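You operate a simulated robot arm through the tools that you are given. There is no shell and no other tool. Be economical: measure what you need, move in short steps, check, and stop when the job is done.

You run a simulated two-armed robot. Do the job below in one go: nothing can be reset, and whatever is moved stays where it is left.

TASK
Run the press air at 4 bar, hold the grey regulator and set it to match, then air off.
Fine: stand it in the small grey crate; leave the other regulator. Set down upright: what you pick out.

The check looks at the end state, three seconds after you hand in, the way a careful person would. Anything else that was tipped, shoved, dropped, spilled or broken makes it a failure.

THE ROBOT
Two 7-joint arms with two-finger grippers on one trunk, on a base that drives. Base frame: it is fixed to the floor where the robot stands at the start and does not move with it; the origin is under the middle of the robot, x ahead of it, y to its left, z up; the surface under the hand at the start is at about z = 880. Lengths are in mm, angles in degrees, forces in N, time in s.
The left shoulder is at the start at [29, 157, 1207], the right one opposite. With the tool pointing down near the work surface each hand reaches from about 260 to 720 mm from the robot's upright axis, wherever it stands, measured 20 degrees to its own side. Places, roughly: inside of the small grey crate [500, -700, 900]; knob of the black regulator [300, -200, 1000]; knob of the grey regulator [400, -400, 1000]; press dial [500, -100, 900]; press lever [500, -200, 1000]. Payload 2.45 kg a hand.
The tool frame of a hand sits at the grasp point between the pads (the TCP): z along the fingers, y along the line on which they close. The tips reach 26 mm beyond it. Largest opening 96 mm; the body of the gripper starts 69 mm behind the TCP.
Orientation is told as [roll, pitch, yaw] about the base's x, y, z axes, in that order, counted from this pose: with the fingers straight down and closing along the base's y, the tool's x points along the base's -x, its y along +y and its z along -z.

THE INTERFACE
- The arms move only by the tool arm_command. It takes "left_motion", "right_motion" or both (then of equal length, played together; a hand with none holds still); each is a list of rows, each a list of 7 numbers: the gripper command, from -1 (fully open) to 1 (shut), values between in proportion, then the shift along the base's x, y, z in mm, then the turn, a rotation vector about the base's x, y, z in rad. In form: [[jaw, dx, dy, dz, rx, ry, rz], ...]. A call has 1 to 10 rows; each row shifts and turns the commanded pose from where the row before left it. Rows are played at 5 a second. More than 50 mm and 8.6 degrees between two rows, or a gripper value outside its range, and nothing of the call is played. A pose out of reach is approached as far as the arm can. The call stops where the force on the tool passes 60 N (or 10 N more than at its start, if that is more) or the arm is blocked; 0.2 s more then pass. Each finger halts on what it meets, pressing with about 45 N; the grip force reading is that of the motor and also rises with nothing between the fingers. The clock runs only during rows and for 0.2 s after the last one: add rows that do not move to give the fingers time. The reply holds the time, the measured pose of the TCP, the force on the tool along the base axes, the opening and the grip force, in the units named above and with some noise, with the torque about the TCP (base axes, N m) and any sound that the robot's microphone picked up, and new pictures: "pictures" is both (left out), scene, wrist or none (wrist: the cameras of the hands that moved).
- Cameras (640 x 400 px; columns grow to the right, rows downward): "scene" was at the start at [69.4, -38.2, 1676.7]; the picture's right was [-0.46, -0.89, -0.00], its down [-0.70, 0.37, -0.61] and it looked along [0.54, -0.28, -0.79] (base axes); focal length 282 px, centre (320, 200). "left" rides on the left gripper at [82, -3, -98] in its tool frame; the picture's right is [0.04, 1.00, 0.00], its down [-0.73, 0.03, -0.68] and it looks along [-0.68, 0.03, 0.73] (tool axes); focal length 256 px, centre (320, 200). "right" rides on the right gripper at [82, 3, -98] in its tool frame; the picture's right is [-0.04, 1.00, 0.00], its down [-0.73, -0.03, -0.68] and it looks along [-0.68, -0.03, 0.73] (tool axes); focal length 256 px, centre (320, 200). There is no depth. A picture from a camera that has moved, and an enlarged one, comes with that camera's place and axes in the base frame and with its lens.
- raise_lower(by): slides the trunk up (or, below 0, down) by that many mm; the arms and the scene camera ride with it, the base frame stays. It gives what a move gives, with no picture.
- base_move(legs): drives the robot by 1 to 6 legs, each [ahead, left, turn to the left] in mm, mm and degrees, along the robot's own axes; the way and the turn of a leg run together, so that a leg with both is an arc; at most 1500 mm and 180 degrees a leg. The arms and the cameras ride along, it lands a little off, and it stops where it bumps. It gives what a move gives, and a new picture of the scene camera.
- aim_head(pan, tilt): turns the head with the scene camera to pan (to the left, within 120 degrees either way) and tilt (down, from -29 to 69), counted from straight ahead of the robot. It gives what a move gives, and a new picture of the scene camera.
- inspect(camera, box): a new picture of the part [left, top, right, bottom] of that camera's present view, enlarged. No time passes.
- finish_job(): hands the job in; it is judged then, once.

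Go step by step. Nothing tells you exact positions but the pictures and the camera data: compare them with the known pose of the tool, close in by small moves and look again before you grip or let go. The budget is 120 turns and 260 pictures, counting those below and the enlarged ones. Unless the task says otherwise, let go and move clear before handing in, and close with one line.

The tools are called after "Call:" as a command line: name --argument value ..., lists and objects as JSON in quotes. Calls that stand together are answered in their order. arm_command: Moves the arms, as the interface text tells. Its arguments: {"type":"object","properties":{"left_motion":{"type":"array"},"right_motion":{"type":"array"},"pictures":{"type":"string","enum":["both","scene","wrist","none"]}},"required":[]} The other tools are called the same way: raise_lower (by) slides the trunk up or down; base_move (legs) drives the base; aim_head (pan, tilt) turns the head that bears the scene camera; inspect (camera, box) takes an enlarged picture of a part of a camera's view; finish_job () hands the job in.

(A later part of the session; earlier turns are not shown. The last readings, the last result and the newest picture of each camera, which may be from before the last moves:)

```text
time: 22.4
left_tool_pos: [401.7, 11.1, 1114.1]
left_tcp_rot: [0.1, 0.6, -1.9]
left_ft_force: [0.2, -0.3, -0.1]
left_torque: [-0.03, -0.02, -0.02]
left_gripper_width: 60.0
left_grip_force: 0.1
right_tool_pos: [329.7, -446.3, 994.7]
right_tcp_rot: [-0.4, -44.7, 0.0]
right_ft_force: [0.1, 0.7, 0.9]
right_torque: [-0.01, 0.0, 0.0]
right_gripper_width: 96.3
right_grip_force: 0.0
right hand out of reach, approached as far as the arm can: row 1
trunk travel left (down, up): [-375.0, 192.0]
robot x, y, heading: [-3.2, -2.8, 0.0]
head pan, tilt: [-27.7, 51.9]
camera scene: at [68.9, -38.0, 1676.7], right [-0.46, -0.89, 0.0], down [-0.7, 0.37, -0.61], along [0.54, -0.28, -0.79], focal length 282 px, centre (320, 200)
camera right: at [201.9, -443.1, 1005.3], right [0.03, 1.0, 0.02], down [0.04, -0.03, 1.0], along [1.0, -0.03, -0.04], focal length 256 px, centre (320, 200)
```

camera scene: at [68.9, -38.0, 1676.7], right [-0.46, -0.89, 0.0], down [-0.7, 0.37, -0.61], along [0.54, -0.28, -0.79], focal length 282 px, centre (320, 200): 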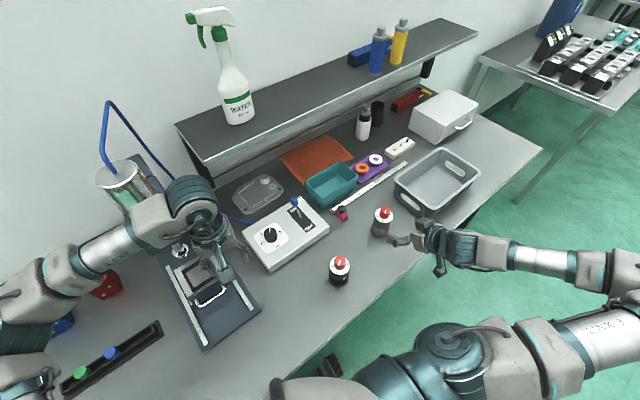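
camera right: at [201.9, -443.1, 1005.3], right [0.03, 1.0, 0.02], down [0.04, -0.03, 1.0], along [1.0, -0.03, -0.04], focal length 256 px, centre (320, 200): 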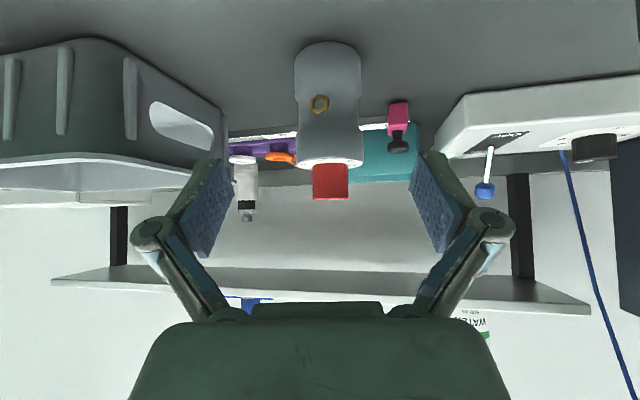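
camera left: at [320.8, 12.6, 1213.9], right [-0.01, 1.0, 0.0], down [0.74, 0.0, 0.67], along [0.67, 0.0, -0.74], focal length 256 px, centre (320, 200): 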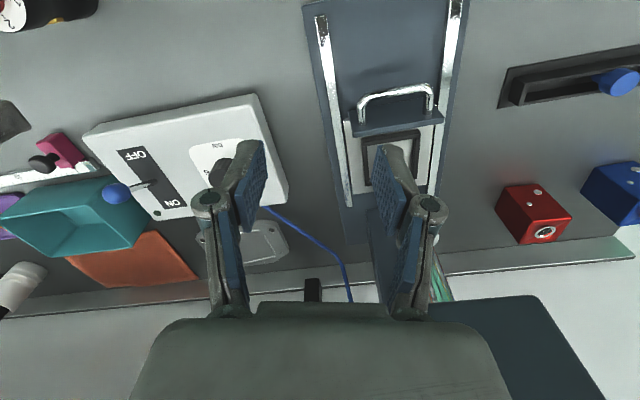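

It's nearly centred and needs +5 mm in y. I'll advance to the grasp pose around (415,-441,941).

Call:
arm_command --right_motion '[[-1, 15, 5, -10, 0, 0, 0], [-1, 20, 0, -12, 0, 0, 0], [-1, 20, 0, -12, 0, 0, 0], [-1, 20, 0, -12, 0, 0, 0], [-1, 10, 0, -7, 0, 0, 0], [-1, 0, 0, 0, 0, 0, 0]]'

Call:
inspect --camera "scene" --box '[340, 180, 460, 280]'

```text
time: 23.8
left_tool_pos: [402.8, 13.8, 1114.8]
left_tcp_rot: [0.0, 0.6, -1.8]
left_ft_force: [0.7, 0.6, -0.2]
left_torque: [0.0, 0.0, 0.02]
left_gripper_width: 59.9
left_grip_force: 0.0
right_tool_pos: [416.1, -441.5, 941.8]
right_tcp_rot: [-0.3, -44.7, 0.0]
right_ft_force: [-0.1, 0.3, 0.5]
right_torque: [0.01, -0.01, 0.03]
right_gripper_width: 96.0
right_grip_force: 0.1
trunk travel left (down, up): [-375.0, 192.0]
robot x, y, heading: [1.9, -1.6, 0.1]
head pan, tilt: [-27.7, 51.9]
camera scene: at [69.4, -37.1, 1676.7], right [-0.46, -0.89, 0.0], down [-0.7, 0.37, -0.61], along [0.54, -0.28, -0.79], focal length 282 px, centre (320, 200)
camera right: at [288.9, -438.0, 953.1], right [0.03, 1.0, 0.02], down [0.04, -0.02, 1.0], along [1.0, -0.03, -0.04], focal length 256 px, centre (320, 200)
```

scene: 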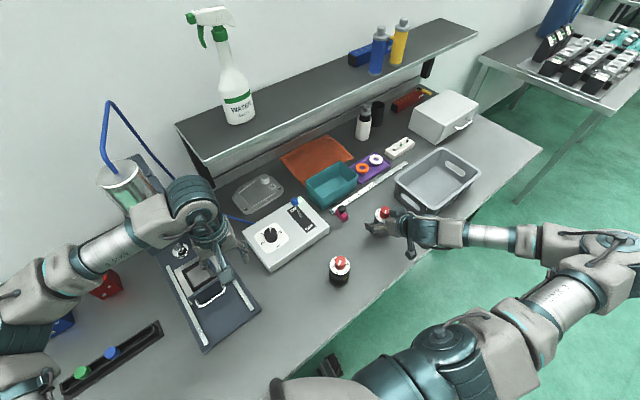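
right: 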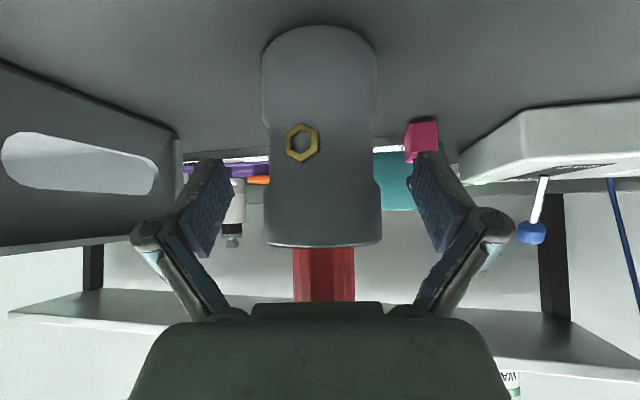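

```text
4.00 times, centred on (400, 230) of scene
camera zoom: at [69.4, -37.1, 1676.7], right [-0.46, -0.89, 0.0], down [-0.7, 0.37, -0.61], along [0.54, -0.28, -0.79], focal length 1127 px, centre (0, 80)
```

zoom: 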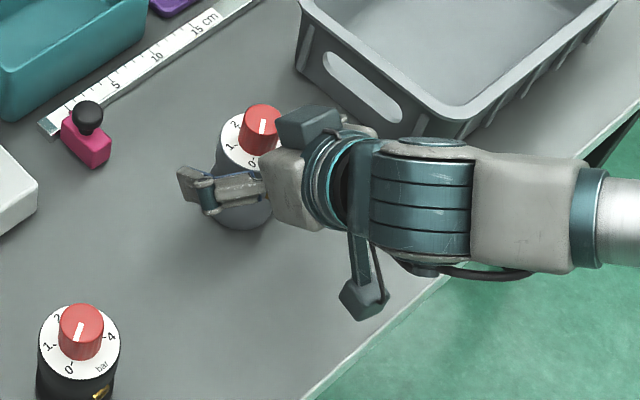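

The regulator sits centred between the fingers. I'll lower 12 mm so the pads straddle the waist, then close.

Call:
arm_command --right_motion '[[-1, 0, 0, -6, 0, 0, 0], [-1, 2, 0, -6, 0, 0, 0], [-0.5, 0, 0, 0, 0, 0, 0], [-0.25, 0, 0, 0, 0, 0, 0], [0.0, 0, 0, 0, 0, 0, 0], [0.2, 0, 0, 0, 0, 0, 0], [0.2, 0, 0, 0, 0, 0, 0]]'

```text
time: 25.4
left_tool_pos: [403.2, 13.0, 1114.7]
left_tcp_rot: [0.0, 0.6, -2.0]
left_ft_force: [-0.2, -0.3, -0.5]
left_torque: [0.03, -0.01, 0.0]
left_gripper_width: 60.0
left_grip_force: 0.0
right_tool_pos: [416.7, -441.2, 930.6]
right_tcp_rot: [-0.3, -44.8, 0.1]
right_ft_force: [0.4, 0.8, 1.5]
right_torque: [0.13, -0.05, 0.01]
right_gripper_width: 52.4
right_grip_force: 44.9
trunk travel left (down, up): [-375.0, 192.0]
robot x, y, heading: [1.5, 3.1, 0.0]
head pan, tilt: [-27.7, 51.9]
camera scene: at [69.7, -36.7, 1676.7], right [-0.46, -0.89, 0.0], down [-0.7, 0.37, -0.61], along [0.54, -0.28, -0.79], focal length 282 px, centre (320, 200)
camera right: at [290.1, -437.4, 941.0], right [0.03, 1.0, 0.02], down [0.04, -0.03, 1.0], along [1.0, -0.03, -0.04], focal length 256 px, centre (320, 200)
```

scene: 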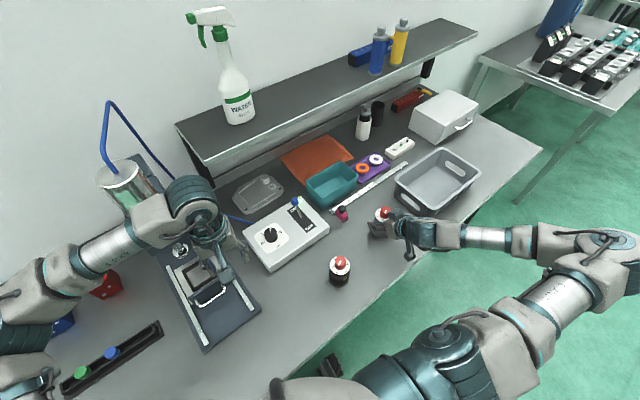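
right: 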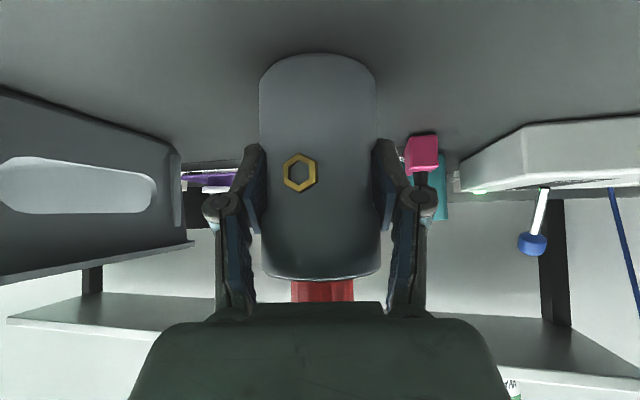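

The body is firmly gripped (52.4 mm, 45 N). I'll lift it straight up and check it's held.

Call:
arm_command --right_motion '[[0.2, 0, 0, 10, 0, 0, 0], [0.2, 0, 0, 20, 0, 0, 0], [0.2, 0, 0, 30, 0, 0, 0], [0.2, 0, 0, 35, 0, 0, 0], [0.2, 0, 0, 35, 0, 0, 0], [0.2, 0, 0, 25, 0, 0, 0], [0.2, 0, 0, 0, 0, 0, 0]]'

```text
time: 27.0
left_tool_pos: [404.3, 13.4, 1114.5]
left_tcp_rot: [0.0, 0.5, -1.9]
left_ft_force: [-0.2, -0.2, -0.1]
left_torque: [0.03, 0.01, 0.0]
left_gripper_width: 59.8
left_grip_force: 0.1
right_tool_pos: [414.3, -439.6, 1084.3]
right_tcp_rot: [-0.3, -44.7, -0.2]
right_ft_force: [-0.7, 0.5, -0.6]
right_torque: [-0.01, 0.0, 0.0]
right_gripper_width: 38.4
right_grip_force: 0.0
trunk travel left (down, up): [-375.0, 192.0]
robot x, y, heading: [-1.1, -2.5, -0.2]
head pan, tilt: [-27.7, 51.9]
camera scene: at [70.0, -36.8, 1676.7], right [-0.46, -0.89, 0.0], down [-0.7, 0.37, -0.61], along [0.54, -0.28, -0.79], focal length 282 px, centre (320, 200)
camera right: at [288.6, -436.4, 1096.4], right [0.03, 1.0, 0.02], down [0.04, -0.03, 1.0], along [1.0, -0.03, -0.04], focal length 256 px, centre (320, 200)
```

scene: 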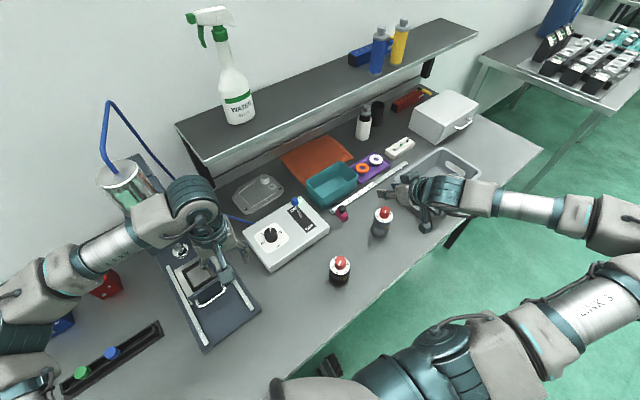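
right: 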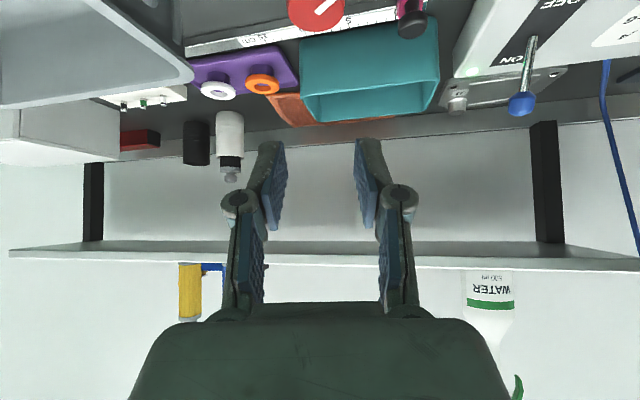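

The regulator slipped out of the grip and still stands on the table. I'll look closely at it before retrying.

Call:
inspect --camera "scene" --box '[362, 195, 402, 245]'

Call:
arm_command --right_motion '[[-1, -25, 0, 0, 0, 0, 0], [-1, -30, 0, -15, 0, 0, 0], [-1, -30, 0, -25, 0, 0, 0], [-1, -15, 0, -30, 0, 0, 0], [-1, 0, 0, -30, 0, 0, 0], [-1, 0, 0, 0, 0, 0, 0]]' --pictures "wrist"

Call:
inspect --camera "right" --box '[260, 20, 420, 220]'

```text
8.00 times, centred on (382, 220) of scene
camera zoom: at [70.0, -36.8, 1676.7], right [-0.46, -0.89, 0.0], down [-0.7, 0.37, -0.61], along [0.54, -0.28, -0.79], focal length 2254 px, centre (-176, 40)
```

zoom: 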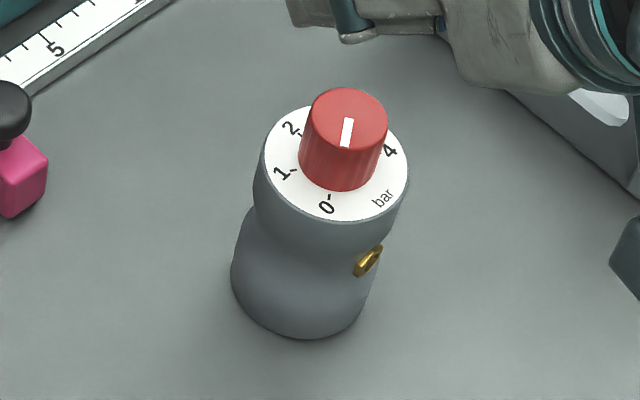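

```text
time: 28.4
left_tool_pos: [401.5, 13.5, 1113.7]
left_tcp_rot: [0.0, 0.6, -2.0]
left_ft_force: [0.4, 0.0, 0.3]
left_torque: [-0.01, -0.03, -0.02]
left_gripper_width: 59.9
left_grip_force: 0.1
right_tool_pos: [320.9, -448.0, 982.1]
right_tcp_rot: [-0.3, -44.8, -0.1]
right_ft_force: [0.8, 0.5, 0.1]
right_torque: [0.02, -0.02, 0.0]
right_gripper_width: 96.0
right_grip_force: 0.0
right hand out of reach, approached as far as the arm can: row 3, 4
trunk travel left (down, up): [-375.0, 192.0]
robot x, y, heading: [2.4, -0.9, -0.0]
head pan, tilt: [-27.7, 51.9]
camera right: at [193.6, -445.0, 992.0], right [0.03, 1.0, 0.02], down [0.04, -0.03, 1.0], along [1.0, -0.03, -0.04], focal length 256 px, centre (320, 200)
```

right: 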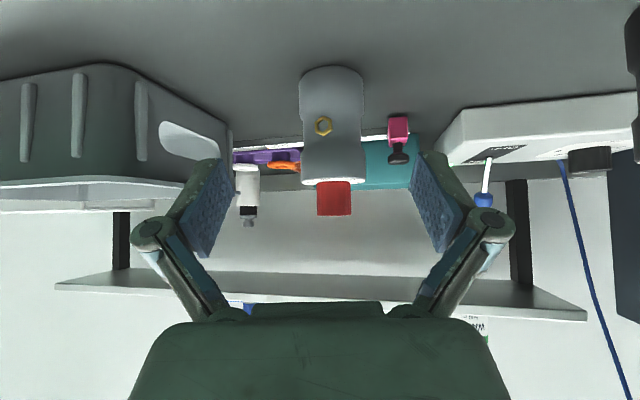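

```text
2.00 times, centred on (340, 120) of right
camera zoom: at [193.6, -445.0, 992.0], right [0.03, 1.0, 0.02], down [0.04, -0.03, 1.0], along [1.0, -0.03, -0.04], focal length 512 px, centre (280, 360)
```

zoom: 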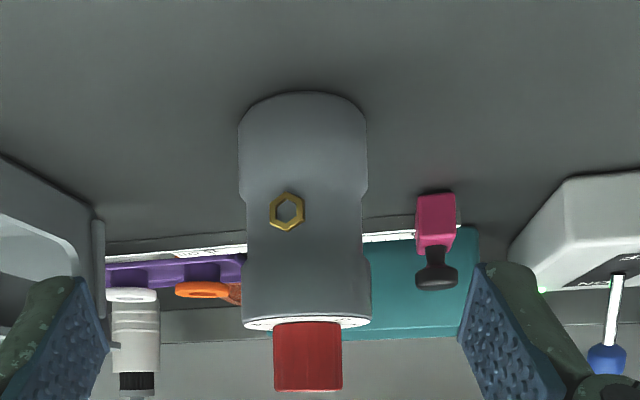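

It's still upright and unmoved. The waist spans z≈917–947. I'll tilt the hand flatter (−56°) so the pads seat inside the waist, then grip at full force and test with a tiny lift.

Call:
arm_command --right_motion '[[-1, 0, 4, 0, 0, -0.1, 0], [-1, 10, 4, -5, 0, -0.1, 0], [-1, 20, 0, -10, 0, 0, 0], [-1, 20, 0, -10, 0, 0, 0], [-1, 20, 0, -10, 0, 0, 0], [-1, 15, 0, -10, 0, 0, 0], [-1, 8, 0, -5, 0, 0, 0], [-1, 0, 0, 0, 0, 0, 0]]'

```text
time: 30.2
left_tool_pos: [401.0, 13.2, 1113.8]
left_tcp_rot: [0.0, 0.6, -1.9]
left_ft_force: [-0.2, -0.4, -0.2]
left_torque: [-0.02, -0.01, -0.01]
left_gripper_width: 60.2
left_grip_force: 0.0
right_tool_pos: [415.6, -441.8, 932.7]
right_tcp_rot: [-0.2, -56.0, -0.2]
right_ft_force: [0.0, -0.1, 0.9]
right_torque: [-0.01, 0.01, -0.04]
right_gripper_width: 96.0
right_grip_force: 0.1
trunk travel left (down, up): [-375.0, 192.0]
robot x, y, heading: [0.5, 1.2, 0.2]
head pan, tilt: [-27.7, 51.9]
camera scene: at [69.3, -36.8, 1676.7], right [-0.46, -0.89, 0.0], down [-0.7, 0.37, -0.61], along [0.54, -0.28, -0.79], focal length 282 px, centre (320, 200)
camera right: at [288.3, -438.6, 918.2], right [0.03, 1.0, 0.03], down [-0.15, -0.03, 0.99], along [0.99, -0.03, 0.15], focal length 256 px, centre (320, 200)
```

scene: 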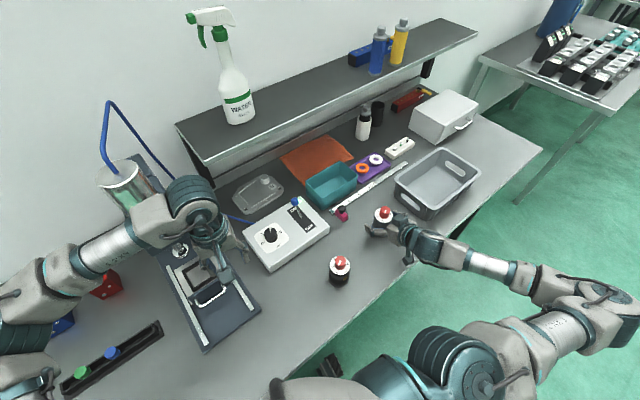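
right: 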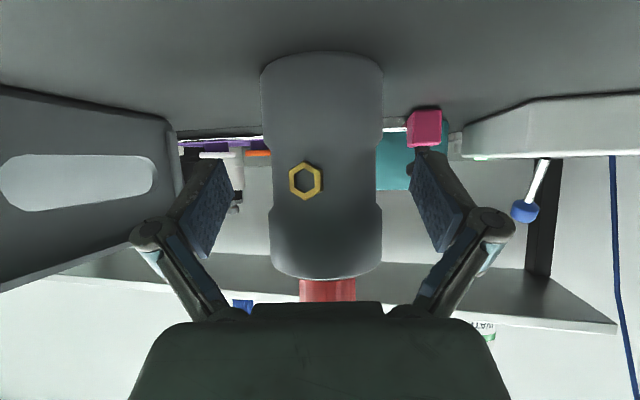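

The waist spans about z 905–940, so I'll lower 9 mm to 923. Then close fully and lift 6 mm as a test.

Call:
arm_command --right_motion '[[-1, 1, 1, -5, 0, 0, 0], [-1, 0, 0, -4, 0, 0, 0], [-0.4, 0, 0, 0, 0, 0, 0], [-0.1, 0, 0, 0, 0, 0, 0], [0.3, 0, 0, 0, 0, 0, 0], [1, 0, 0, 0, 0, 0, 0], [1, 0, 0, 0, 0, 0, 0], [1, 0, 0, 3, 0, 0, 0], [1, 0, 0, 3, 0, 0, 0], [1, 0, 0, 0, 0, 0, 0]]'

```text
time: 32.4
left_tool_pos: [403.3, 12.7, 1114.1]
left_tcp_rot: [-0.1, 0.7, -1.9]
left_ft_force: [0.6, 0.0, 0.5]
left_torque: [-0.01, 0.01, -0.01]
left_gripper_width: 60.2
left_grip_force: 0.0
right_tool_pos: [413.9, -446.0, 935.3]
right_tcp_rot: [-0.3, -56.3, -0.2]
right_ft_force: [0.1, 0.6, -3.8]
right_torque: [-0.01, 0.02, 0.02]
right_gripper_width: 53.0
right_grip_force: 44.6
right hand out of reach, approached as far as the arm can: row 1, 2
trunk travel left (down, up): [-375.0, 192.0]
robot x, y, heading: [-4.3, -0.3, -0.0]
head pan, tilt: [-27.7, 51.9]
camera scene: at [70.0, -37.6, 1676.6], right [-0.46, -0.89, 0.0], down [-0.7, 0.37, -0.61], along [0.54, -0.28, -0.79], focal length 282 px, centre (320, 200)
camera right: at [287.1, -440.9, 921.9], right [0.03, 1.0, 0.03], down [-0.16, -0.03, 0.99], along [0.99, -0.03, 0.16], focal length 256 px, centre (320, 200)
```

scene: 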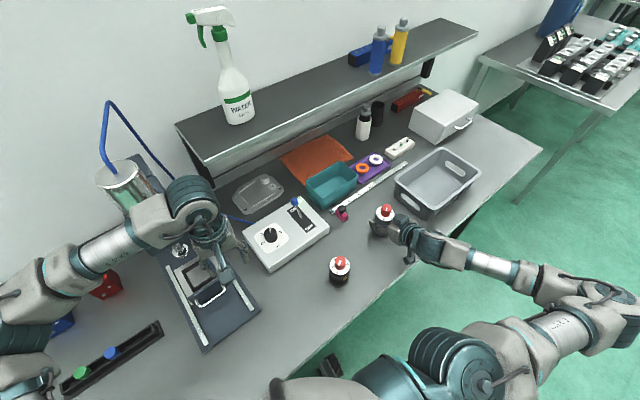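
right: 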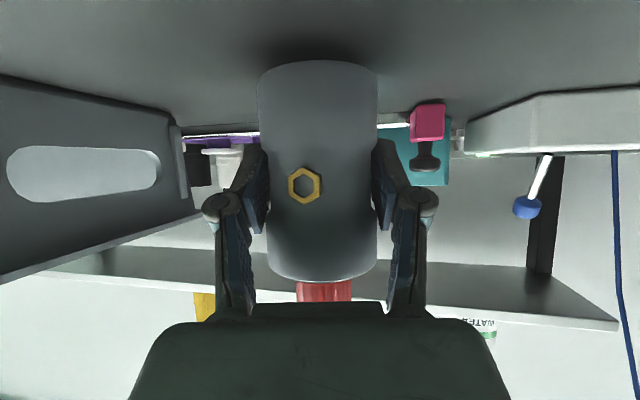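

The load reads about 3.8 N, so the regulator is being carried. I'll lift slowly and check.

Call:
arm_command --right_motion '[[1, 0, 0, 6, 0, 0, 0], [1, 0, 0, 8, 0, 0, 0], [1, 0, 0, 8, 0, 0, 0], [1, 0, 0, 10, 0, 0, 0], [1, 0, 0, 0, 0, 0, 0]]' --pictures "wrist"

```text
time: 33.6
left_tool_pos: [403.8, 12.7, 1113.8]
left_tcp_rot: [0.0, 0.6, -1.9]
left_ft_force: [-0.2, 0.5, 0.6]
left_torque: [-0.05, 0.02, 0.01]
left_gripper_width: 59.7
left_grip_force: 0.0
right_tool_pos: [412.3, -444.7, 969.3]
right_tcp_rot: [-0.4, -56.2, -0.1]
right_ft_force: [0.1, 0.1, -3.2]
right_torque: [0.01, 0.01, 0.02]
right_gripper_width: 52.8
right_grip_force: 45.0
trunk travel left (down, up): [-375.0, 192.0]
robot x, y, heading: [1.2, 0.1, 0.1]
head pan, tilt: [-27.7, 51.9]
camera right: at [286.0, -440.3, 954.8], right [0.03, 1.0, 0.03], down [-0.16, -0.03, 0.99], along [0.99, -0.03, 0.16], focal length 256 px, centre (320, 200)
```

right: 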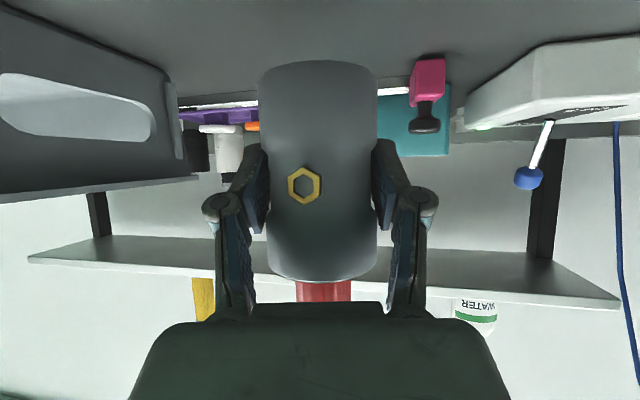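

It's held solidly. I'll lift and carry toward the centre, well above the black regulator.

Call:
arm_command --right_motion '[[1, 0, 0, 20, 0, 0, 0], [1, 0, 0, 30, 0, 0, 0], [1, 0, 0, 35, 0, 0, 0], [1, 0, 5, 35, 0, 0, 0], [1, 0, 20, 10, 0, 0, 0], [1, 0, 30, 0, 0, 0, 0], [1, 0, 35, 0, 0, 0, 0], [1, 0, 35, 0, 0, 0, 0], [1, 0, 30, 0, 0, 0, 0], [1, 0, 20, 0, 0, 0, 0]]'

```text
time: 35.8
left_tool_pos: [403.9, 13.2, 1113.7]
left_tcp_rot: [0.0, 0.5, -1.9]
left_ft_force: [0.7, -0.6, -0.1]
left_torque: [0.0, 0.01, 0.01]
left_gripper_width: 60.0
left_grip_force: 0.1
right_tool_pos: [458.0, -285.0, 1101.2]
right_tcp_rot: [-0.4, -56.1, -0.1]
right_ft_force: [-0.1, 0.1, -2.9]
right_torque: [0.0, 0.0, -0.03]
right_gripper_width: 53.0
right_grip_force: 45.4
right hand out of reach, approached as far as the arm can: row 7, 8, 9, 10
trunk travel left (down, up): [-375.0, 192.0]
robot x, y, heading: [0.7, -0.2, 0.1]
head pan, tilt: [-27.7, 51.9]
camera scene: at [72.1, -35.2, 1676.6], right [-0.46, -0.89, 0.0], down [-0.7, 0.37, -0.61], along [0.54, -0.29, -0.79], focal length 282 px, centre (320, 200)
camera right: at [331.4, -282.0, 1086.8], right [0.03, 1.0, 0.03], down [-0.15, -0.02, 0.99], along [0.99, -0.03, 0.15], focal length 256 px, centre (320, 200)
```

scene: 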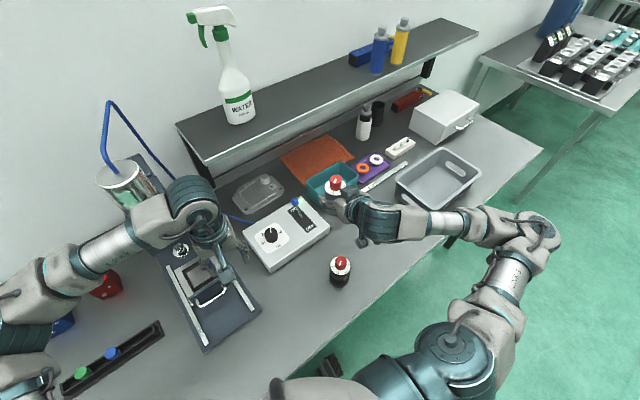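
right: 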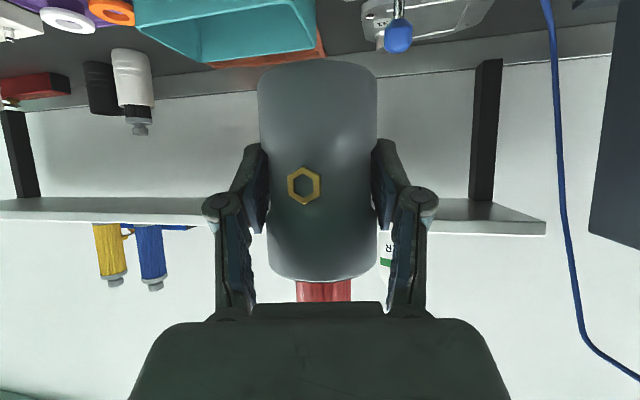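

The carry drifted at a reach limit. I'll yaw the right hand toward the left, which suits the arm better, while bringing it nearer the centre.

Call:
arm_command --right_motion '[[1, -5, 0, 0, 0, 0, 0.14], [1, -5, 10, 0, 0, 0, 0.14], [1, -5, 15, 0, 0, 0, 0.14], [1, -5, 20, 0, 0, 0, 0.14], [1, -5, 20, 0, 0, 0, 0.1], [1, -5, 20, 0, 0, 0, 0], [1, 0, 20, 0, 0, 0, 0], [1, 0, 0, 0, 0, 0, 0]]'

```text
time: 37.6
left_tool_pos: [403.1, 12.3, 1114.0]
left_tcp_rot: [-0.1, 0.7, -1.9]
left_ft_force: [0.7, 0.3, -0.1]
left_torque: [0.0, -0.02, -0.01]
left_gripper_width: 60.1
left_grip_force: 0.0
right_tool_pos: [429.0, -183.0, 1100.2]
right_tcp_rot: [-0.3, -56.3, 37.8]
right_ft_force: [0.3, 0.0, -2.9]
right_torque: [0.01, -0.01, -0.03]
right_gripper_width: 52.8
right_grip_force: 45.4
trunk travel left (down, up): [-375.0, 192.0]
robot x, y, heading: [-0.9, 2.1, -0.0]
head pan, tilt: [-27.7, 51.9]
camera scene: at [70.8, -35.6, 1676.7], right [-0.46, -0.89, 0.0], down [-0.7, 0.37, -0.61], along [0.54, -0.28, -0.79], focal length 282 px, centre (320, 200)
camera right: at [325.2, -257.5, 1086.5], right [-0.59, 0.81, 0.03], down [-0.11, -0.12, 0.99], along [0.8, 0.58, 0.16], focal length 256 px, centre (320, 200)
```

scene: 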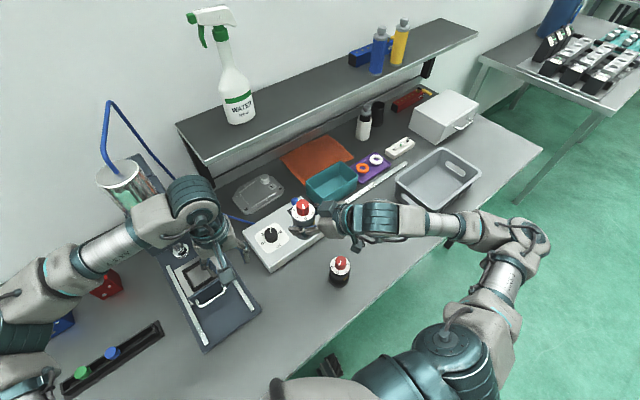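
right: 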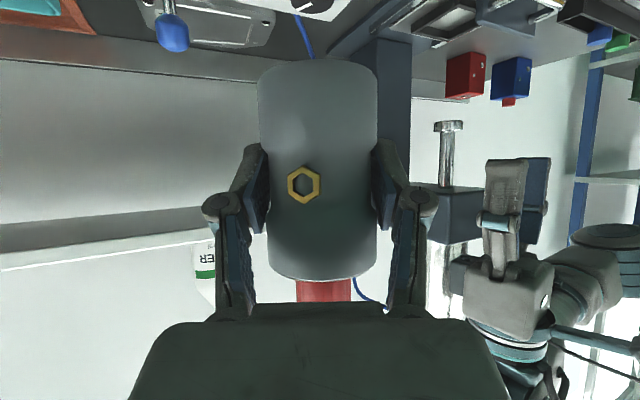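

Now the regulator is held upright at about (429,-183), knob top near z 1165. I'll raise the left hand and pre-turn its yaw to positive.

Call:
arm_command --left_motion '[[-0.25, 0, 0, 18, 0, 0, 0.14], [-0.25, 0, 0, 18, 0, 0, 0.14], [-0.25, 0, 0, 18, 0, 0, 0.14], [-0.25, 0, 0, 18, 0, 0, 0.14], [-0.25, 0, 0, 18, 0, 0, 0.14], [-0.25, 0, 0, 18, 0, 0, 0.14], [-0.25, 0, 0, 18, 0, 0, 0.14], [-0.25, 0, 0, 18, 0, 0, 0.14], [-0.25, 0, 0, 0, 0, 0, 0.14], [-0.25, 0, 0, 0, 0, 0, 0.14]]' --pictures "scene"

```text
time: 39.8
left_tool_pos: [402.9, 12.4, 1258.2]
left_tcp_rot: [0.1, 0.5, 78.4]
left_ft_force: [-0.3, -0.1, 0.0]
left_torque: [0.02, -0.01, 0.04]
left_gripper_width: 60.1
left_grip_force: 0.0
right_tool_pos: [428.8, -182.4, 1099.9]
right_tcp_rot: [-0.3, -56.2, 37.7]
right_ft_force: [-0.6, 0.1, -3.0]
right_torque: [0.01, -0.04, 0.02]
right_gripper_width: 52.8
right_grip_force: 44.9
trunk travel left (down, up): [-375.0, 192.0]
robot x, y, heading: [2.7, -1.7, -0.1]
head pan, tilt: [-27.7, 51.9]
camera scene: at [70.9, -36.2, 1676.6], right [-0.46, -0.89, 0.0], down [-0.7, 0.37, -0.61], along [0.54, -0.28, -0.79], focal length 282 px, centre (320, 200)
```

scene: 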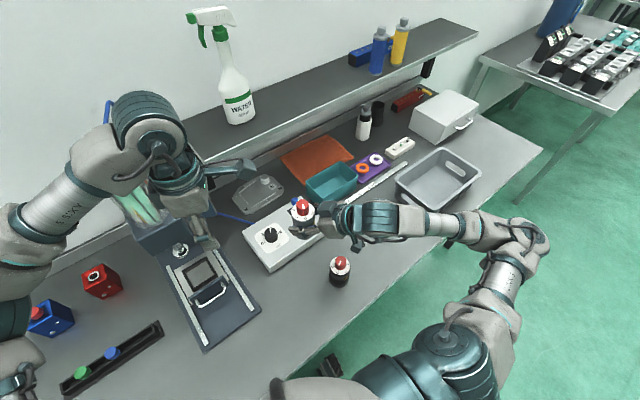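

Call:
arm_command --left_motion '[[-0.25, 3, -20, 0, 0, 0, 0.14], [-0.25, 3, -25, 0, 0, 0, 0.14], [-0.25, 3, -25, 0, 0, 0, 0.14], [-0.25, 3, -25, 0, 0, 0, 0.14], [-0.25, 3, -25, 0, 0, 0, 0.14], [-0.25, 3, -25, 0, 0, 0, 0.14], [-0.25, 4, -25, 0, 0, 0, 0], [-0.25, 4, -25, 0, 0, 0, 0], [-0.25, 0, 0, 0, 0, 0, 0]]'

```text
time: 41.8
left_tool_pos: [427.9, -182.2, 1257.5]
left_tcp_rot: [-0.2, 0.4, 126.4]
left_ft_force: [-0.7, -0.9, 0.1]
left_torque: [-0.01, 0.02, 0.03]
left_gripper_width: 59.8
left_grip_force: 0.1
right_tool_pos: [428.0, -184.0, 1101.3]
right_tcp_rot: [-0.2, -56.2, 37.8]
right_ft_force: [0.7, -0.5, -2.6]
right_torque: [0.04, 0.0, -0.01]
right_gripper_width: 53.0
right_grip_force: 44.5
trunk travel left (down, up): [-375.0, 192.0]
robot x, y, heading: [-2.2, -2.2, 0.2]
head pan, tilt: [-27.7, 51.9]
camera scene: at [70.9, -40.2, 1676.5], right [-0.46, -0.89, 0.0], down [-0.7, 0.37, -0.61], along [0.54, -0.28, -0.79], focal length 282 px, centre (320, 200)
camera left: at [477.2, -246.4, 1357.6], right [-0.78, -0.62, 0.0], down [-0.46, 0.58, 0.67], along [-0.42, 0.53, -0.74], focal length 256 px, centre (320, 200)
```

scene: 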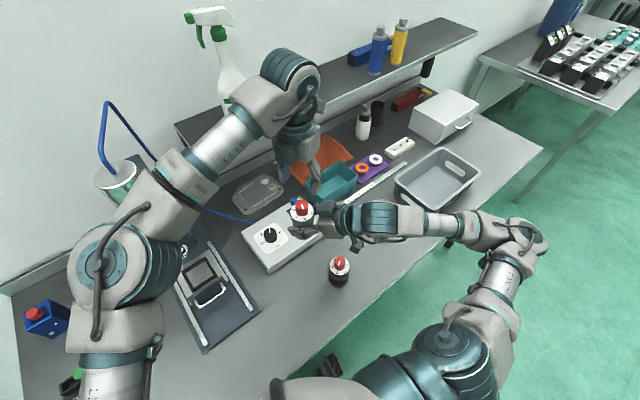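
left: 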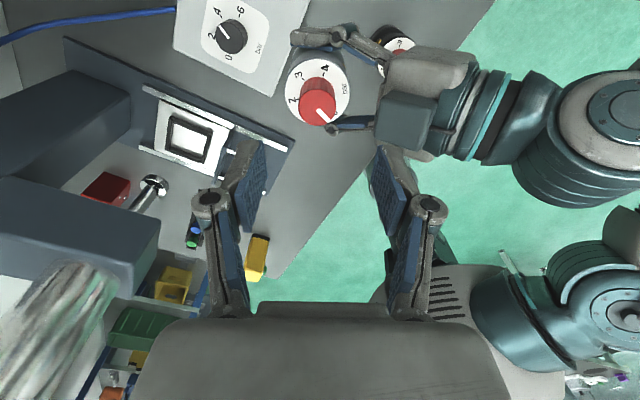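

The left hand is aligned over the knob (about (429,-183)). I'll turn to about 100° yaw to avoid the right palm, narrow the jaws and descend above the knob.

Call:
arm_command --left_motion '[[0, 0, 0, -15, 0, 0, -0.12], [0, 1, 0, -15, 0, 0, -0.12], [0, 0, -1, -15, 0, 0, -0.11], [0, 0, 0, -10, 0, 0, -0.1], [0, 0, 0, 0, 0, 0, 0]]'

Call:
inspect --camera "scene" --box '[260, 160, 360, 240]'

```text
time: 43.0
left_tool_pos: [429.0, -184.4, 1203.8]
left_tcp_rot: [0.0, 0.5, 100.4]
left_ft_force: [0.1, -0.4, 0.4]
left_torque: [0.0, 0.02, 0.01]
left_gripper_width: 48.2
left_grip_force: 0.1
right_tool_pos: [427.9, -182.3, 1100.9]
right_tcp_rot: [-0.3, -56.3, 37.6]
right_ft_force: [0.3, 0.1, -2.9]
right_torque: [0.01, 0.0, 0.02]
right_gripper_width: 52.7
right_grip_force: 45.3
trunk travel left (down, up): [-375.0, 192.0]
robot x, y, heading: [0.5, 0.3, -0.0]
head pan, tilt: [-27.7, 51.9]
camera scene: at [70.8, -38.6, 1676.6], right [-0.46, -0.89, 0.0], down [-0.7, 0.37, -0.61], along [0.54, -0.28, -0.79], focal length 282 px, centre (320, 200)
camera left: at [445.8, -264.2, 1303.0], right [-0.98, -0.22, 0.0], down [-0.16, 0.72, 0.67], along [-0.15, 0.66, -0.74], focal length 256 px, centre (320, 200)
```

scene: 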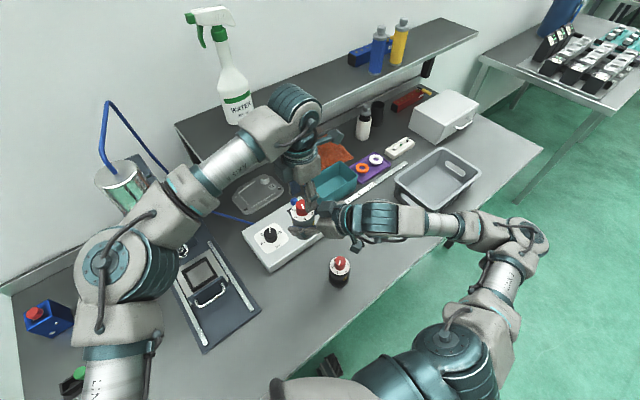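
left: 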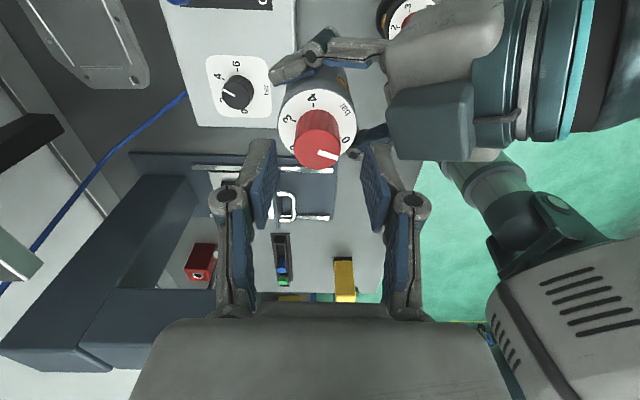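

```text
5.00 times, centred on (310, 200) of scene
camera zoom: at [70.8, -38.6, 1676.6], right [-0.46, -0.89, 0.0], down [-0.7, 0.37, -0.61], along [0.54, -0.28, -0.79], focal length 1409 px, centre (370, 200)
```

zoom: 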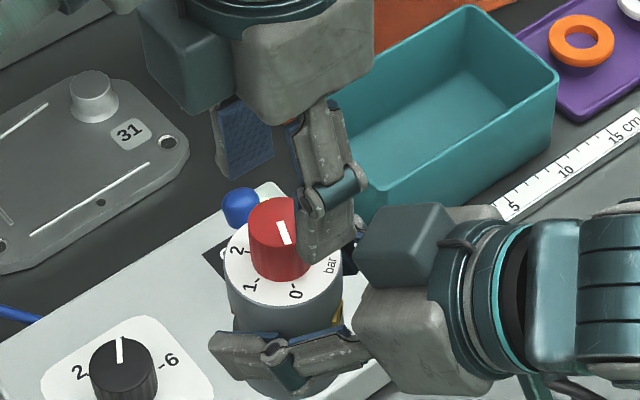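

The left finger would pass close to the right hand's box at this yaw. I'll turn further to about 85°, narrow the jaws a bit, then descend.

Call:
arm_command --left_motion '[[0.08, 0, 1, 0, 0, 0, -0.14], [0.08, 0, 0, 0, 0, 0, -0.13], [0.08, 0, 0, -8, 0, 0, 0], [0.08, 0, 0, -8, 0, 0, 0], [0.08, 0, 0, -8, 0, 0, 0], [0.08, 0, 0, -7, 0, 0, 0], [0.08, 0, 0, 0, 0, 0, 0]]'

Call:
inspect --camera "scene" --box '[260, 160, 360, 240]'

```text
time: 44.6
left_tool_pos: [428.9, -183.4, 1172.7]
left_tcp_rot: [0.1, 0.5, 85.1]
left_ft_force: [0.1, 0.1, 0.4]
left_torque: [0.01, -0.01, -0.03]
left_gripper_width: 44.1
left_grip_force: 0.0
right_tool_pos: [428.1, -183.0, 1100.0]
right_tcp_rot: [-0.3, -56.2, 37.7]
right_ft_force: [-0.3, -0.5, -3.0]
right_torque: [0.0, -0.02, 0.03]
right_gripper_width: 53.0
right_grip_force: 44.9
trunk travel left (down, up): [-375.0, 192.0]
robot x, y, heading: [1.9, 1.4, 0.1]
head pan, tilt: [-27.7, 51.9]
camera scene: at [70.8, -38.5, 1676.6], right [-0.46, -0.89, 0.0], down [-0.7, 0.37, -0.61], along [0.54, -0.28, -0.79], focal length 282 px, centre (320, 200)
camera left: at [425.0, -265.4, 1271.5], right [-1.0, 0.04, 0.0], down [0.03, 0.74, 0.67], along [0.03, 0.67, -0.74], focal length 256 px, centre (320, 200)
```

scene: 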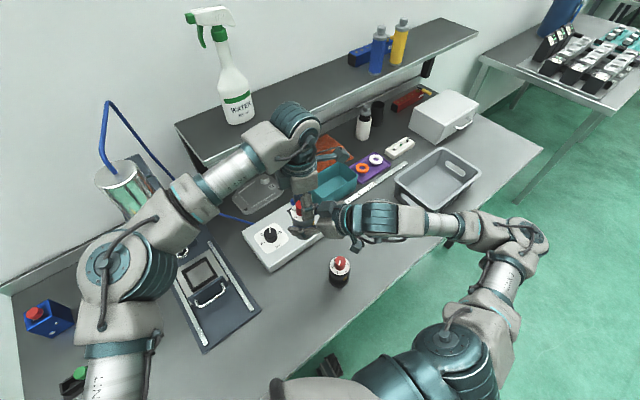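
left: 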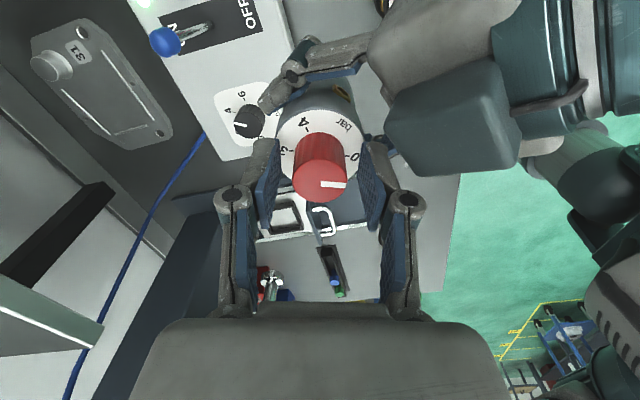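

```text
5.00 times, centred on (310, 200) of scene
camera zoom: at [70.8, -38.5, 1676.6], right [-0.46, -0.89, 0.0], down [-0.7, 0.37, -0.61], along [0.54, -0.28, -0.79], focal length 1409 px, centre (370, 200)
```

zoom: 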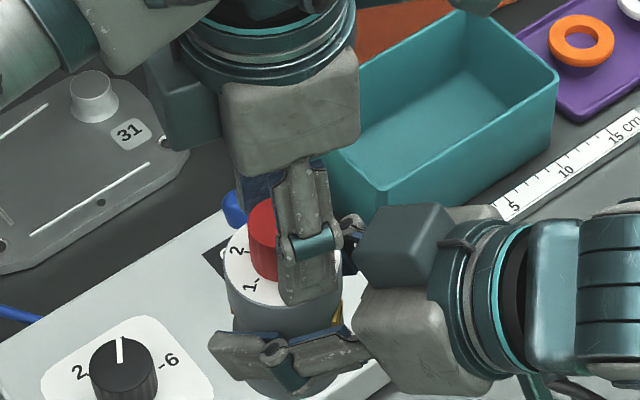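

The fingers straddle the knob properly and are clear of the box. I'll close on it.

Call:
arm_command --left_motion '[[0.2, 0, 0, 0, 0, 0, 0], [0.35, 0, 0, 0, 0, 0, 0], [0.6, 0, 0, 0, 0, 0, 0], [0.6, 0, 0, 0, 0, 0, 0]]' --pictures "wrist"

```text
time: 45.6
left_tool_pos: [428.5, -185.1, 1173.2]
left_tcp_rot: [-0.1, 0.4, 85.1]
left_ft_force: [2.5, 0.3, 0.5]
left_torque: [-0.02, -0.07, -0.01]
left_gripper_width: 27.5
left_grip_force: 45.4
right_tool_pos: [429.0, -182.8, 1100.6]
right_tcp_rot: [-0.3, -56.3, 37.8]
right_ft_force: [-1.7, -0.7, -3.2]
right_torque: [0.0, -0.07, 0.01]
right_gripper_width: 53.0
right_grip_force: 45.2
trunk travel left (down, up): [-375.0, 192.0]
robot x, y, heading: [-1.0, 0.3, -0.2]
head pan, tilt: [-27.7, 51.9]
camera left: at [425.2, -265.4, 1271.6], right [-1.0, 0.04, 0.0], down [0.03, 0.74, 0.67], along [0.03, 0.67, -0.74], focal length 256 px, centre (320, 200)
```

left: 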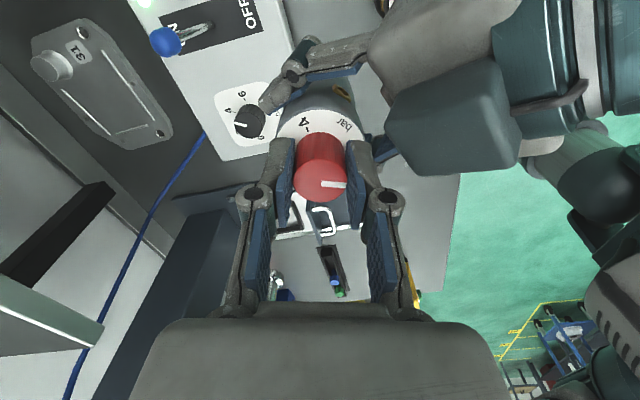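

Gripped with negligible side load. I'll turn clockwise about 80°.

Call:
arm_command --left_motion '[[0.7, 0, 0, 0, 0, 0, -0.14], [0.7, 0, 0, 0, 0, 0, -0.14], [0.7, 0, 0, 0, 0, 0, -0.14], [0.7, 0, 0, 0, 0, 0, -0.14], [0.7, 0, 0, 0, 0, 0, -0.14], [0.7, 0, 0, 0, 0, 0, -0.14], [0.7, 0, 0, 0, 0, 0, -0.14], [0.7, 0, 0, 0, 0, 0, -0.14], [0.7, 0, 0, 0, 0, 0, -0.14], [0.7, 0, 0, 0, 0, 0, -0.14]]' --pictures "wrist"

```text
time: 47.8
left_tool_pos: [428.4, -184.2, 1173.2]
left_tcp_rot: [0.2, 0.6, 4.8]
left_ft_force: [-18.3, 15.0, 0.1]
left_torque: [0.5, 1.06, 0.05]
left_gripper_width: 27.6
left_grip_force: 45.2
right_tool_pos: [429.3, -183.7, 1101.0]
right_tcp_rot: [-0.5, -56.3, 37.7]
right_ft_force: [17.4, -16.5, 0.5]
right_torque: [0.59, 0.25, -0.06]
right_gripper_width: 52.7
right_grip_force: 44.9
trunk travel left (down, up): [-375.0, 192.0]
robot x, y, heading: [5.7, -0.1, -0.1]
head pan, tilt: [-27.7, 51.9]
camera left: at [348.6, -194.5, 1272.2], right [-0.12, 0.99, 0.0], down [0.74, 0.09, 0.67], along [0.66, 0.09, -0.74], focal length 256 px, centre (320, 200)
```

left: 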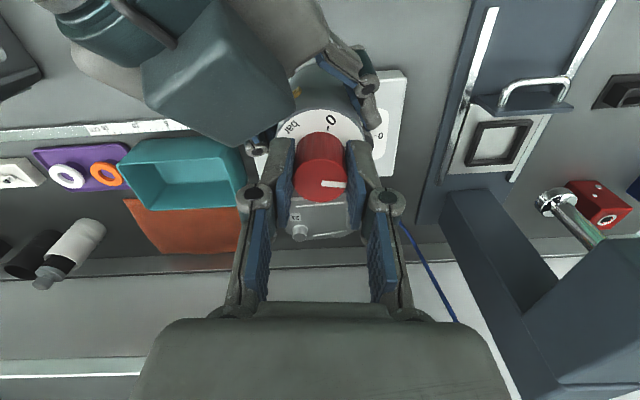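

The knob turned with the hand. I'll release, rotate back and regrip.

Call:
arm_command --left_motion '[[0.08, 0, 0, 0, 0, 0, 0], [0.08, 0, 0, 0, 0, 0, 0.149], [0.08, 0, 0, 0, 0, 0, 0.149], [0.08, 0, 0, 0, 0, 0, 0.149], [0.08, 0, 0, 0, 0, 0, 0.149], [0.08, 0, 0, 0, 0, 0, 0.149], [0.08, 0, 0, 0, 0, 0, 0.149], [0.08, 0, 0, 0, 0, 0, 0.149], [0.08, 0, 0, 0, 0, 0, 0.149], [0.08, 0, 0, 0, 0, 0, 0.149]]' --pictures "wrist"

```text
time: 50.0
left_tool_pos: [428.8, -184.5, 1172.6]
left_tcp_rot: [0.1, 0.4, 82.0]
left_ft_force: [0.7, 0.4, 0.3]
left_torque: [0.01, -0.01, -0.02]
left_gripper_width: 44.3
left_grip_force: 0.0
right_tool_pos: [429.0, -181.8, 1100.3]
right_tcp_rot: [-0.3, -56.3, 37.7]
right_ft_force: [-0.1, -0.5, -1.8]
right_torque: [0.01, -0.02, 0.01]
right_gripper_width: 53.1
right_grip_force: 45.5
trunk travel left (down, up): [-375.0, 192.0]
robot x, y, heading: [1.1, -0.7, 0.1]
head pan, tilt: [-27.7, 51.9]
camera left: at [420.9, -264.9, 1272.3], right [-0.99, 0.1, 0.0], down [0.07, 0.74, 0.67], along [0.07, 0.67, -0.74], focal length 256 px, centre (320, 200)
```

left: 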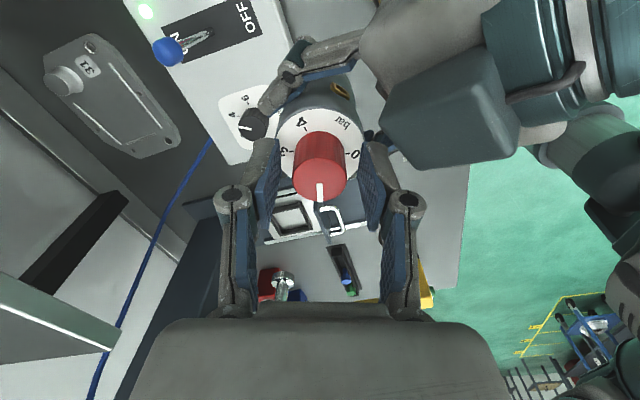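

Good: the knob turned about 80° and the body stayed put. Second stroke.

Call:
arm_command --left_motion '[[0.3, 0, 0, 0, 0, 0, 0], [0.7, 0, 0, 0, 0, 0, 0], [0.7, 0, 0, 0, 0, 0, -0.145], [0.7, 0, 0, 0, 0, 0, -0.145], [0.7, 0, 0, 0, 0, 0, -0.145], [0.7, 0, 0, 0, 0, 0, -0.145], [0.7, 0, 0, 0, 0, 0, -0.145], [0.7, 0, 0, 0, 0, 0, -0.145], [0.7, 0, 0, 0, 0, 0, -0.145], [0.7, 0, 0, 0, 0, 0, -0.145]]' --pictures "none"

Call:
arm_command --left_motion '[[0.7, 0, 0, 0, 0, 0, -0.145], [0.7, 0, 0, 0, 0, 0, -0.1], [0.7, 0, 0, 0, 0, 0, 0]]' --pictures "wrist"

```text
time: 52.2
left_tool_pos: [428.4, -183.3, 1174.8]
left_tcp_rot: [0.2, 0.7, 15.1]
left_ft_force: [-12.6, 4.5, 0.7]
left_torque: [0.06, 0.14, 0.02]
left_gripper_width: 27.8
left_grip_force: 45.0
right_tool_pos: [429.3, -184.2, 1100.0]
right_tcp_rot: [-0.4, -56.2, 37.6]
right_ft_force: [11.8, -4.5, -3.4]
right_torque: [0.21, 0.77, -0.01]
right_gripper_width: 52.9
right_grip_force: 44.9
trunk travel left (down, up): [-375.0, 192.0]
robot x, y, heading: [-0.0, 0.3, 0.0]
head pan, tilt: [-27.7, 51.9]
```

```text
time: 53.0
left_tool_pos: [428.8, -182.1, 1172.6]
left_tcp_rot: [0.2, 0.7, 1.3]
left_ft_force: [-20.6, 19.7, 9.8]
left_torque: [0.64, 1.28, 0.06]
left_gripper_width: 27.6
left_grip_force: 45.3
right_tool_pos: [428.9, -184.6, 1099.5]
right_tcp_rot: [-0.4, -56.1, 37.6]
right_ft_force: [21.0, -18.7, -12.5]
right_torque: [0.72, 0.25, -0.03]
right_gripper_width: 53.1
right_grip_force: 45.1
trunk travel left (down, up): [-375.0, 192.0]
robot x, y, heading: [-2.2, 0.4, -0.1]
head pan, tilt: [-27.7, 51.9]
camera left: at [348.4, -189.3, 1272.1], right [-0.06, 1.0, 0.0], down [0.74, 0.04, 0.67], along [0.67, 0.04, -0.74], focal length 256 px, centre (320, 200)
```

left: 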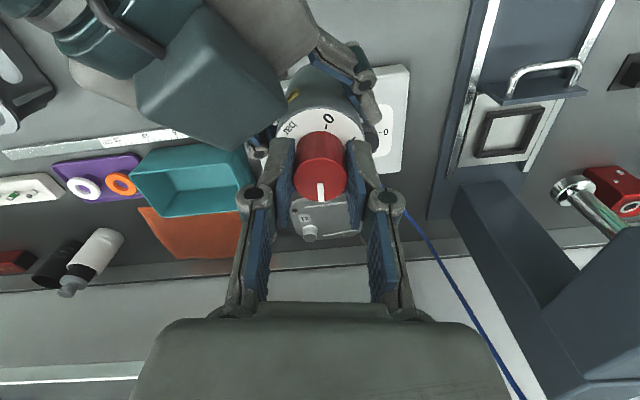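

About 161° turned so far. I'll go back for a third stroke.

Call:
arm_command --left_motion '[[0.08, 0, 0, 0, 0, 0, 0], [0.08, 0, 0, 0, 0, 0, 0.149], [0.08, 0, 0, 0, 0, 0, 0.149], [0.08, 0, 0, 0, 0, 0, 0.149], [0.08, 0, 0, 0, 0, 0, 0.149], [0.08, 0, 0, 0, 0, 0, 0.149], [0.08, 0, 0, 0, 0, 0, 0.149], [0.08, 0, 0, 0, 0, 0, 0.149], [0.08, 0, 0, 0, 0, 0, 0.149], [0.08, 0, 0, 0, 0, 0, 0.149]]' --pictures "none"

Call:
inspect --camera "left" --box '[240, 80, 400, 240]'

```text
time: 55.2
left_tool_pos: [428.6, -184.2, 1172.6]
left_tcp_rot: [0.0, 0.5, 78.3]
left_ft_force: [1.3, 0.8, 0.2]
left_torque: [-0.01, 0.03, 0.0]
left_gripper_width: 44.2
left_grip_force: 0.1
right_tool_pos: [428.9, -183.5, 1101.0]
right_tcp_rot: [-0.2, -56.3, 37.7]
right_ft_force: [0.6, -0.9, -2.8]
right_torque: [0.0, 0.03, -0.02]
right_gripper_width: 52.7
right_grip_force: 44.4
trunk travel left (down, up): [-375.0, 192.0]
robot x, y, heading: [-0.6, 0.6, -0.1]
head pan, tilt: [-27.7, 51.9]
```

```text
2.50 times, centred on (320, 160) of left
camera zoom: at [416.3, -263.4, 1271.6], right [-0.99, 0.16, 0.0], down [0.12, 0.73, 0.67], along [0.11, 0.66, -0.74], focal length 640 px, centre (320, 300)
```

zoom: 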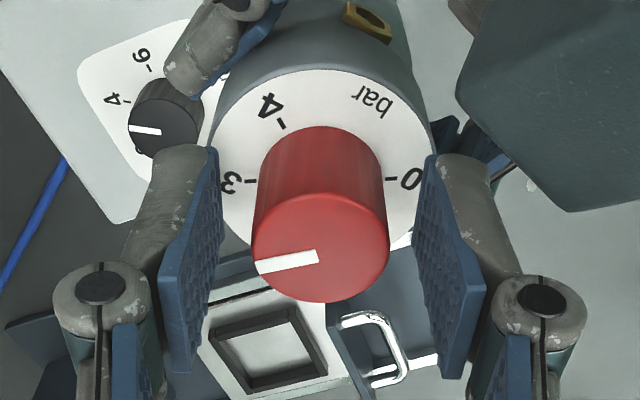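

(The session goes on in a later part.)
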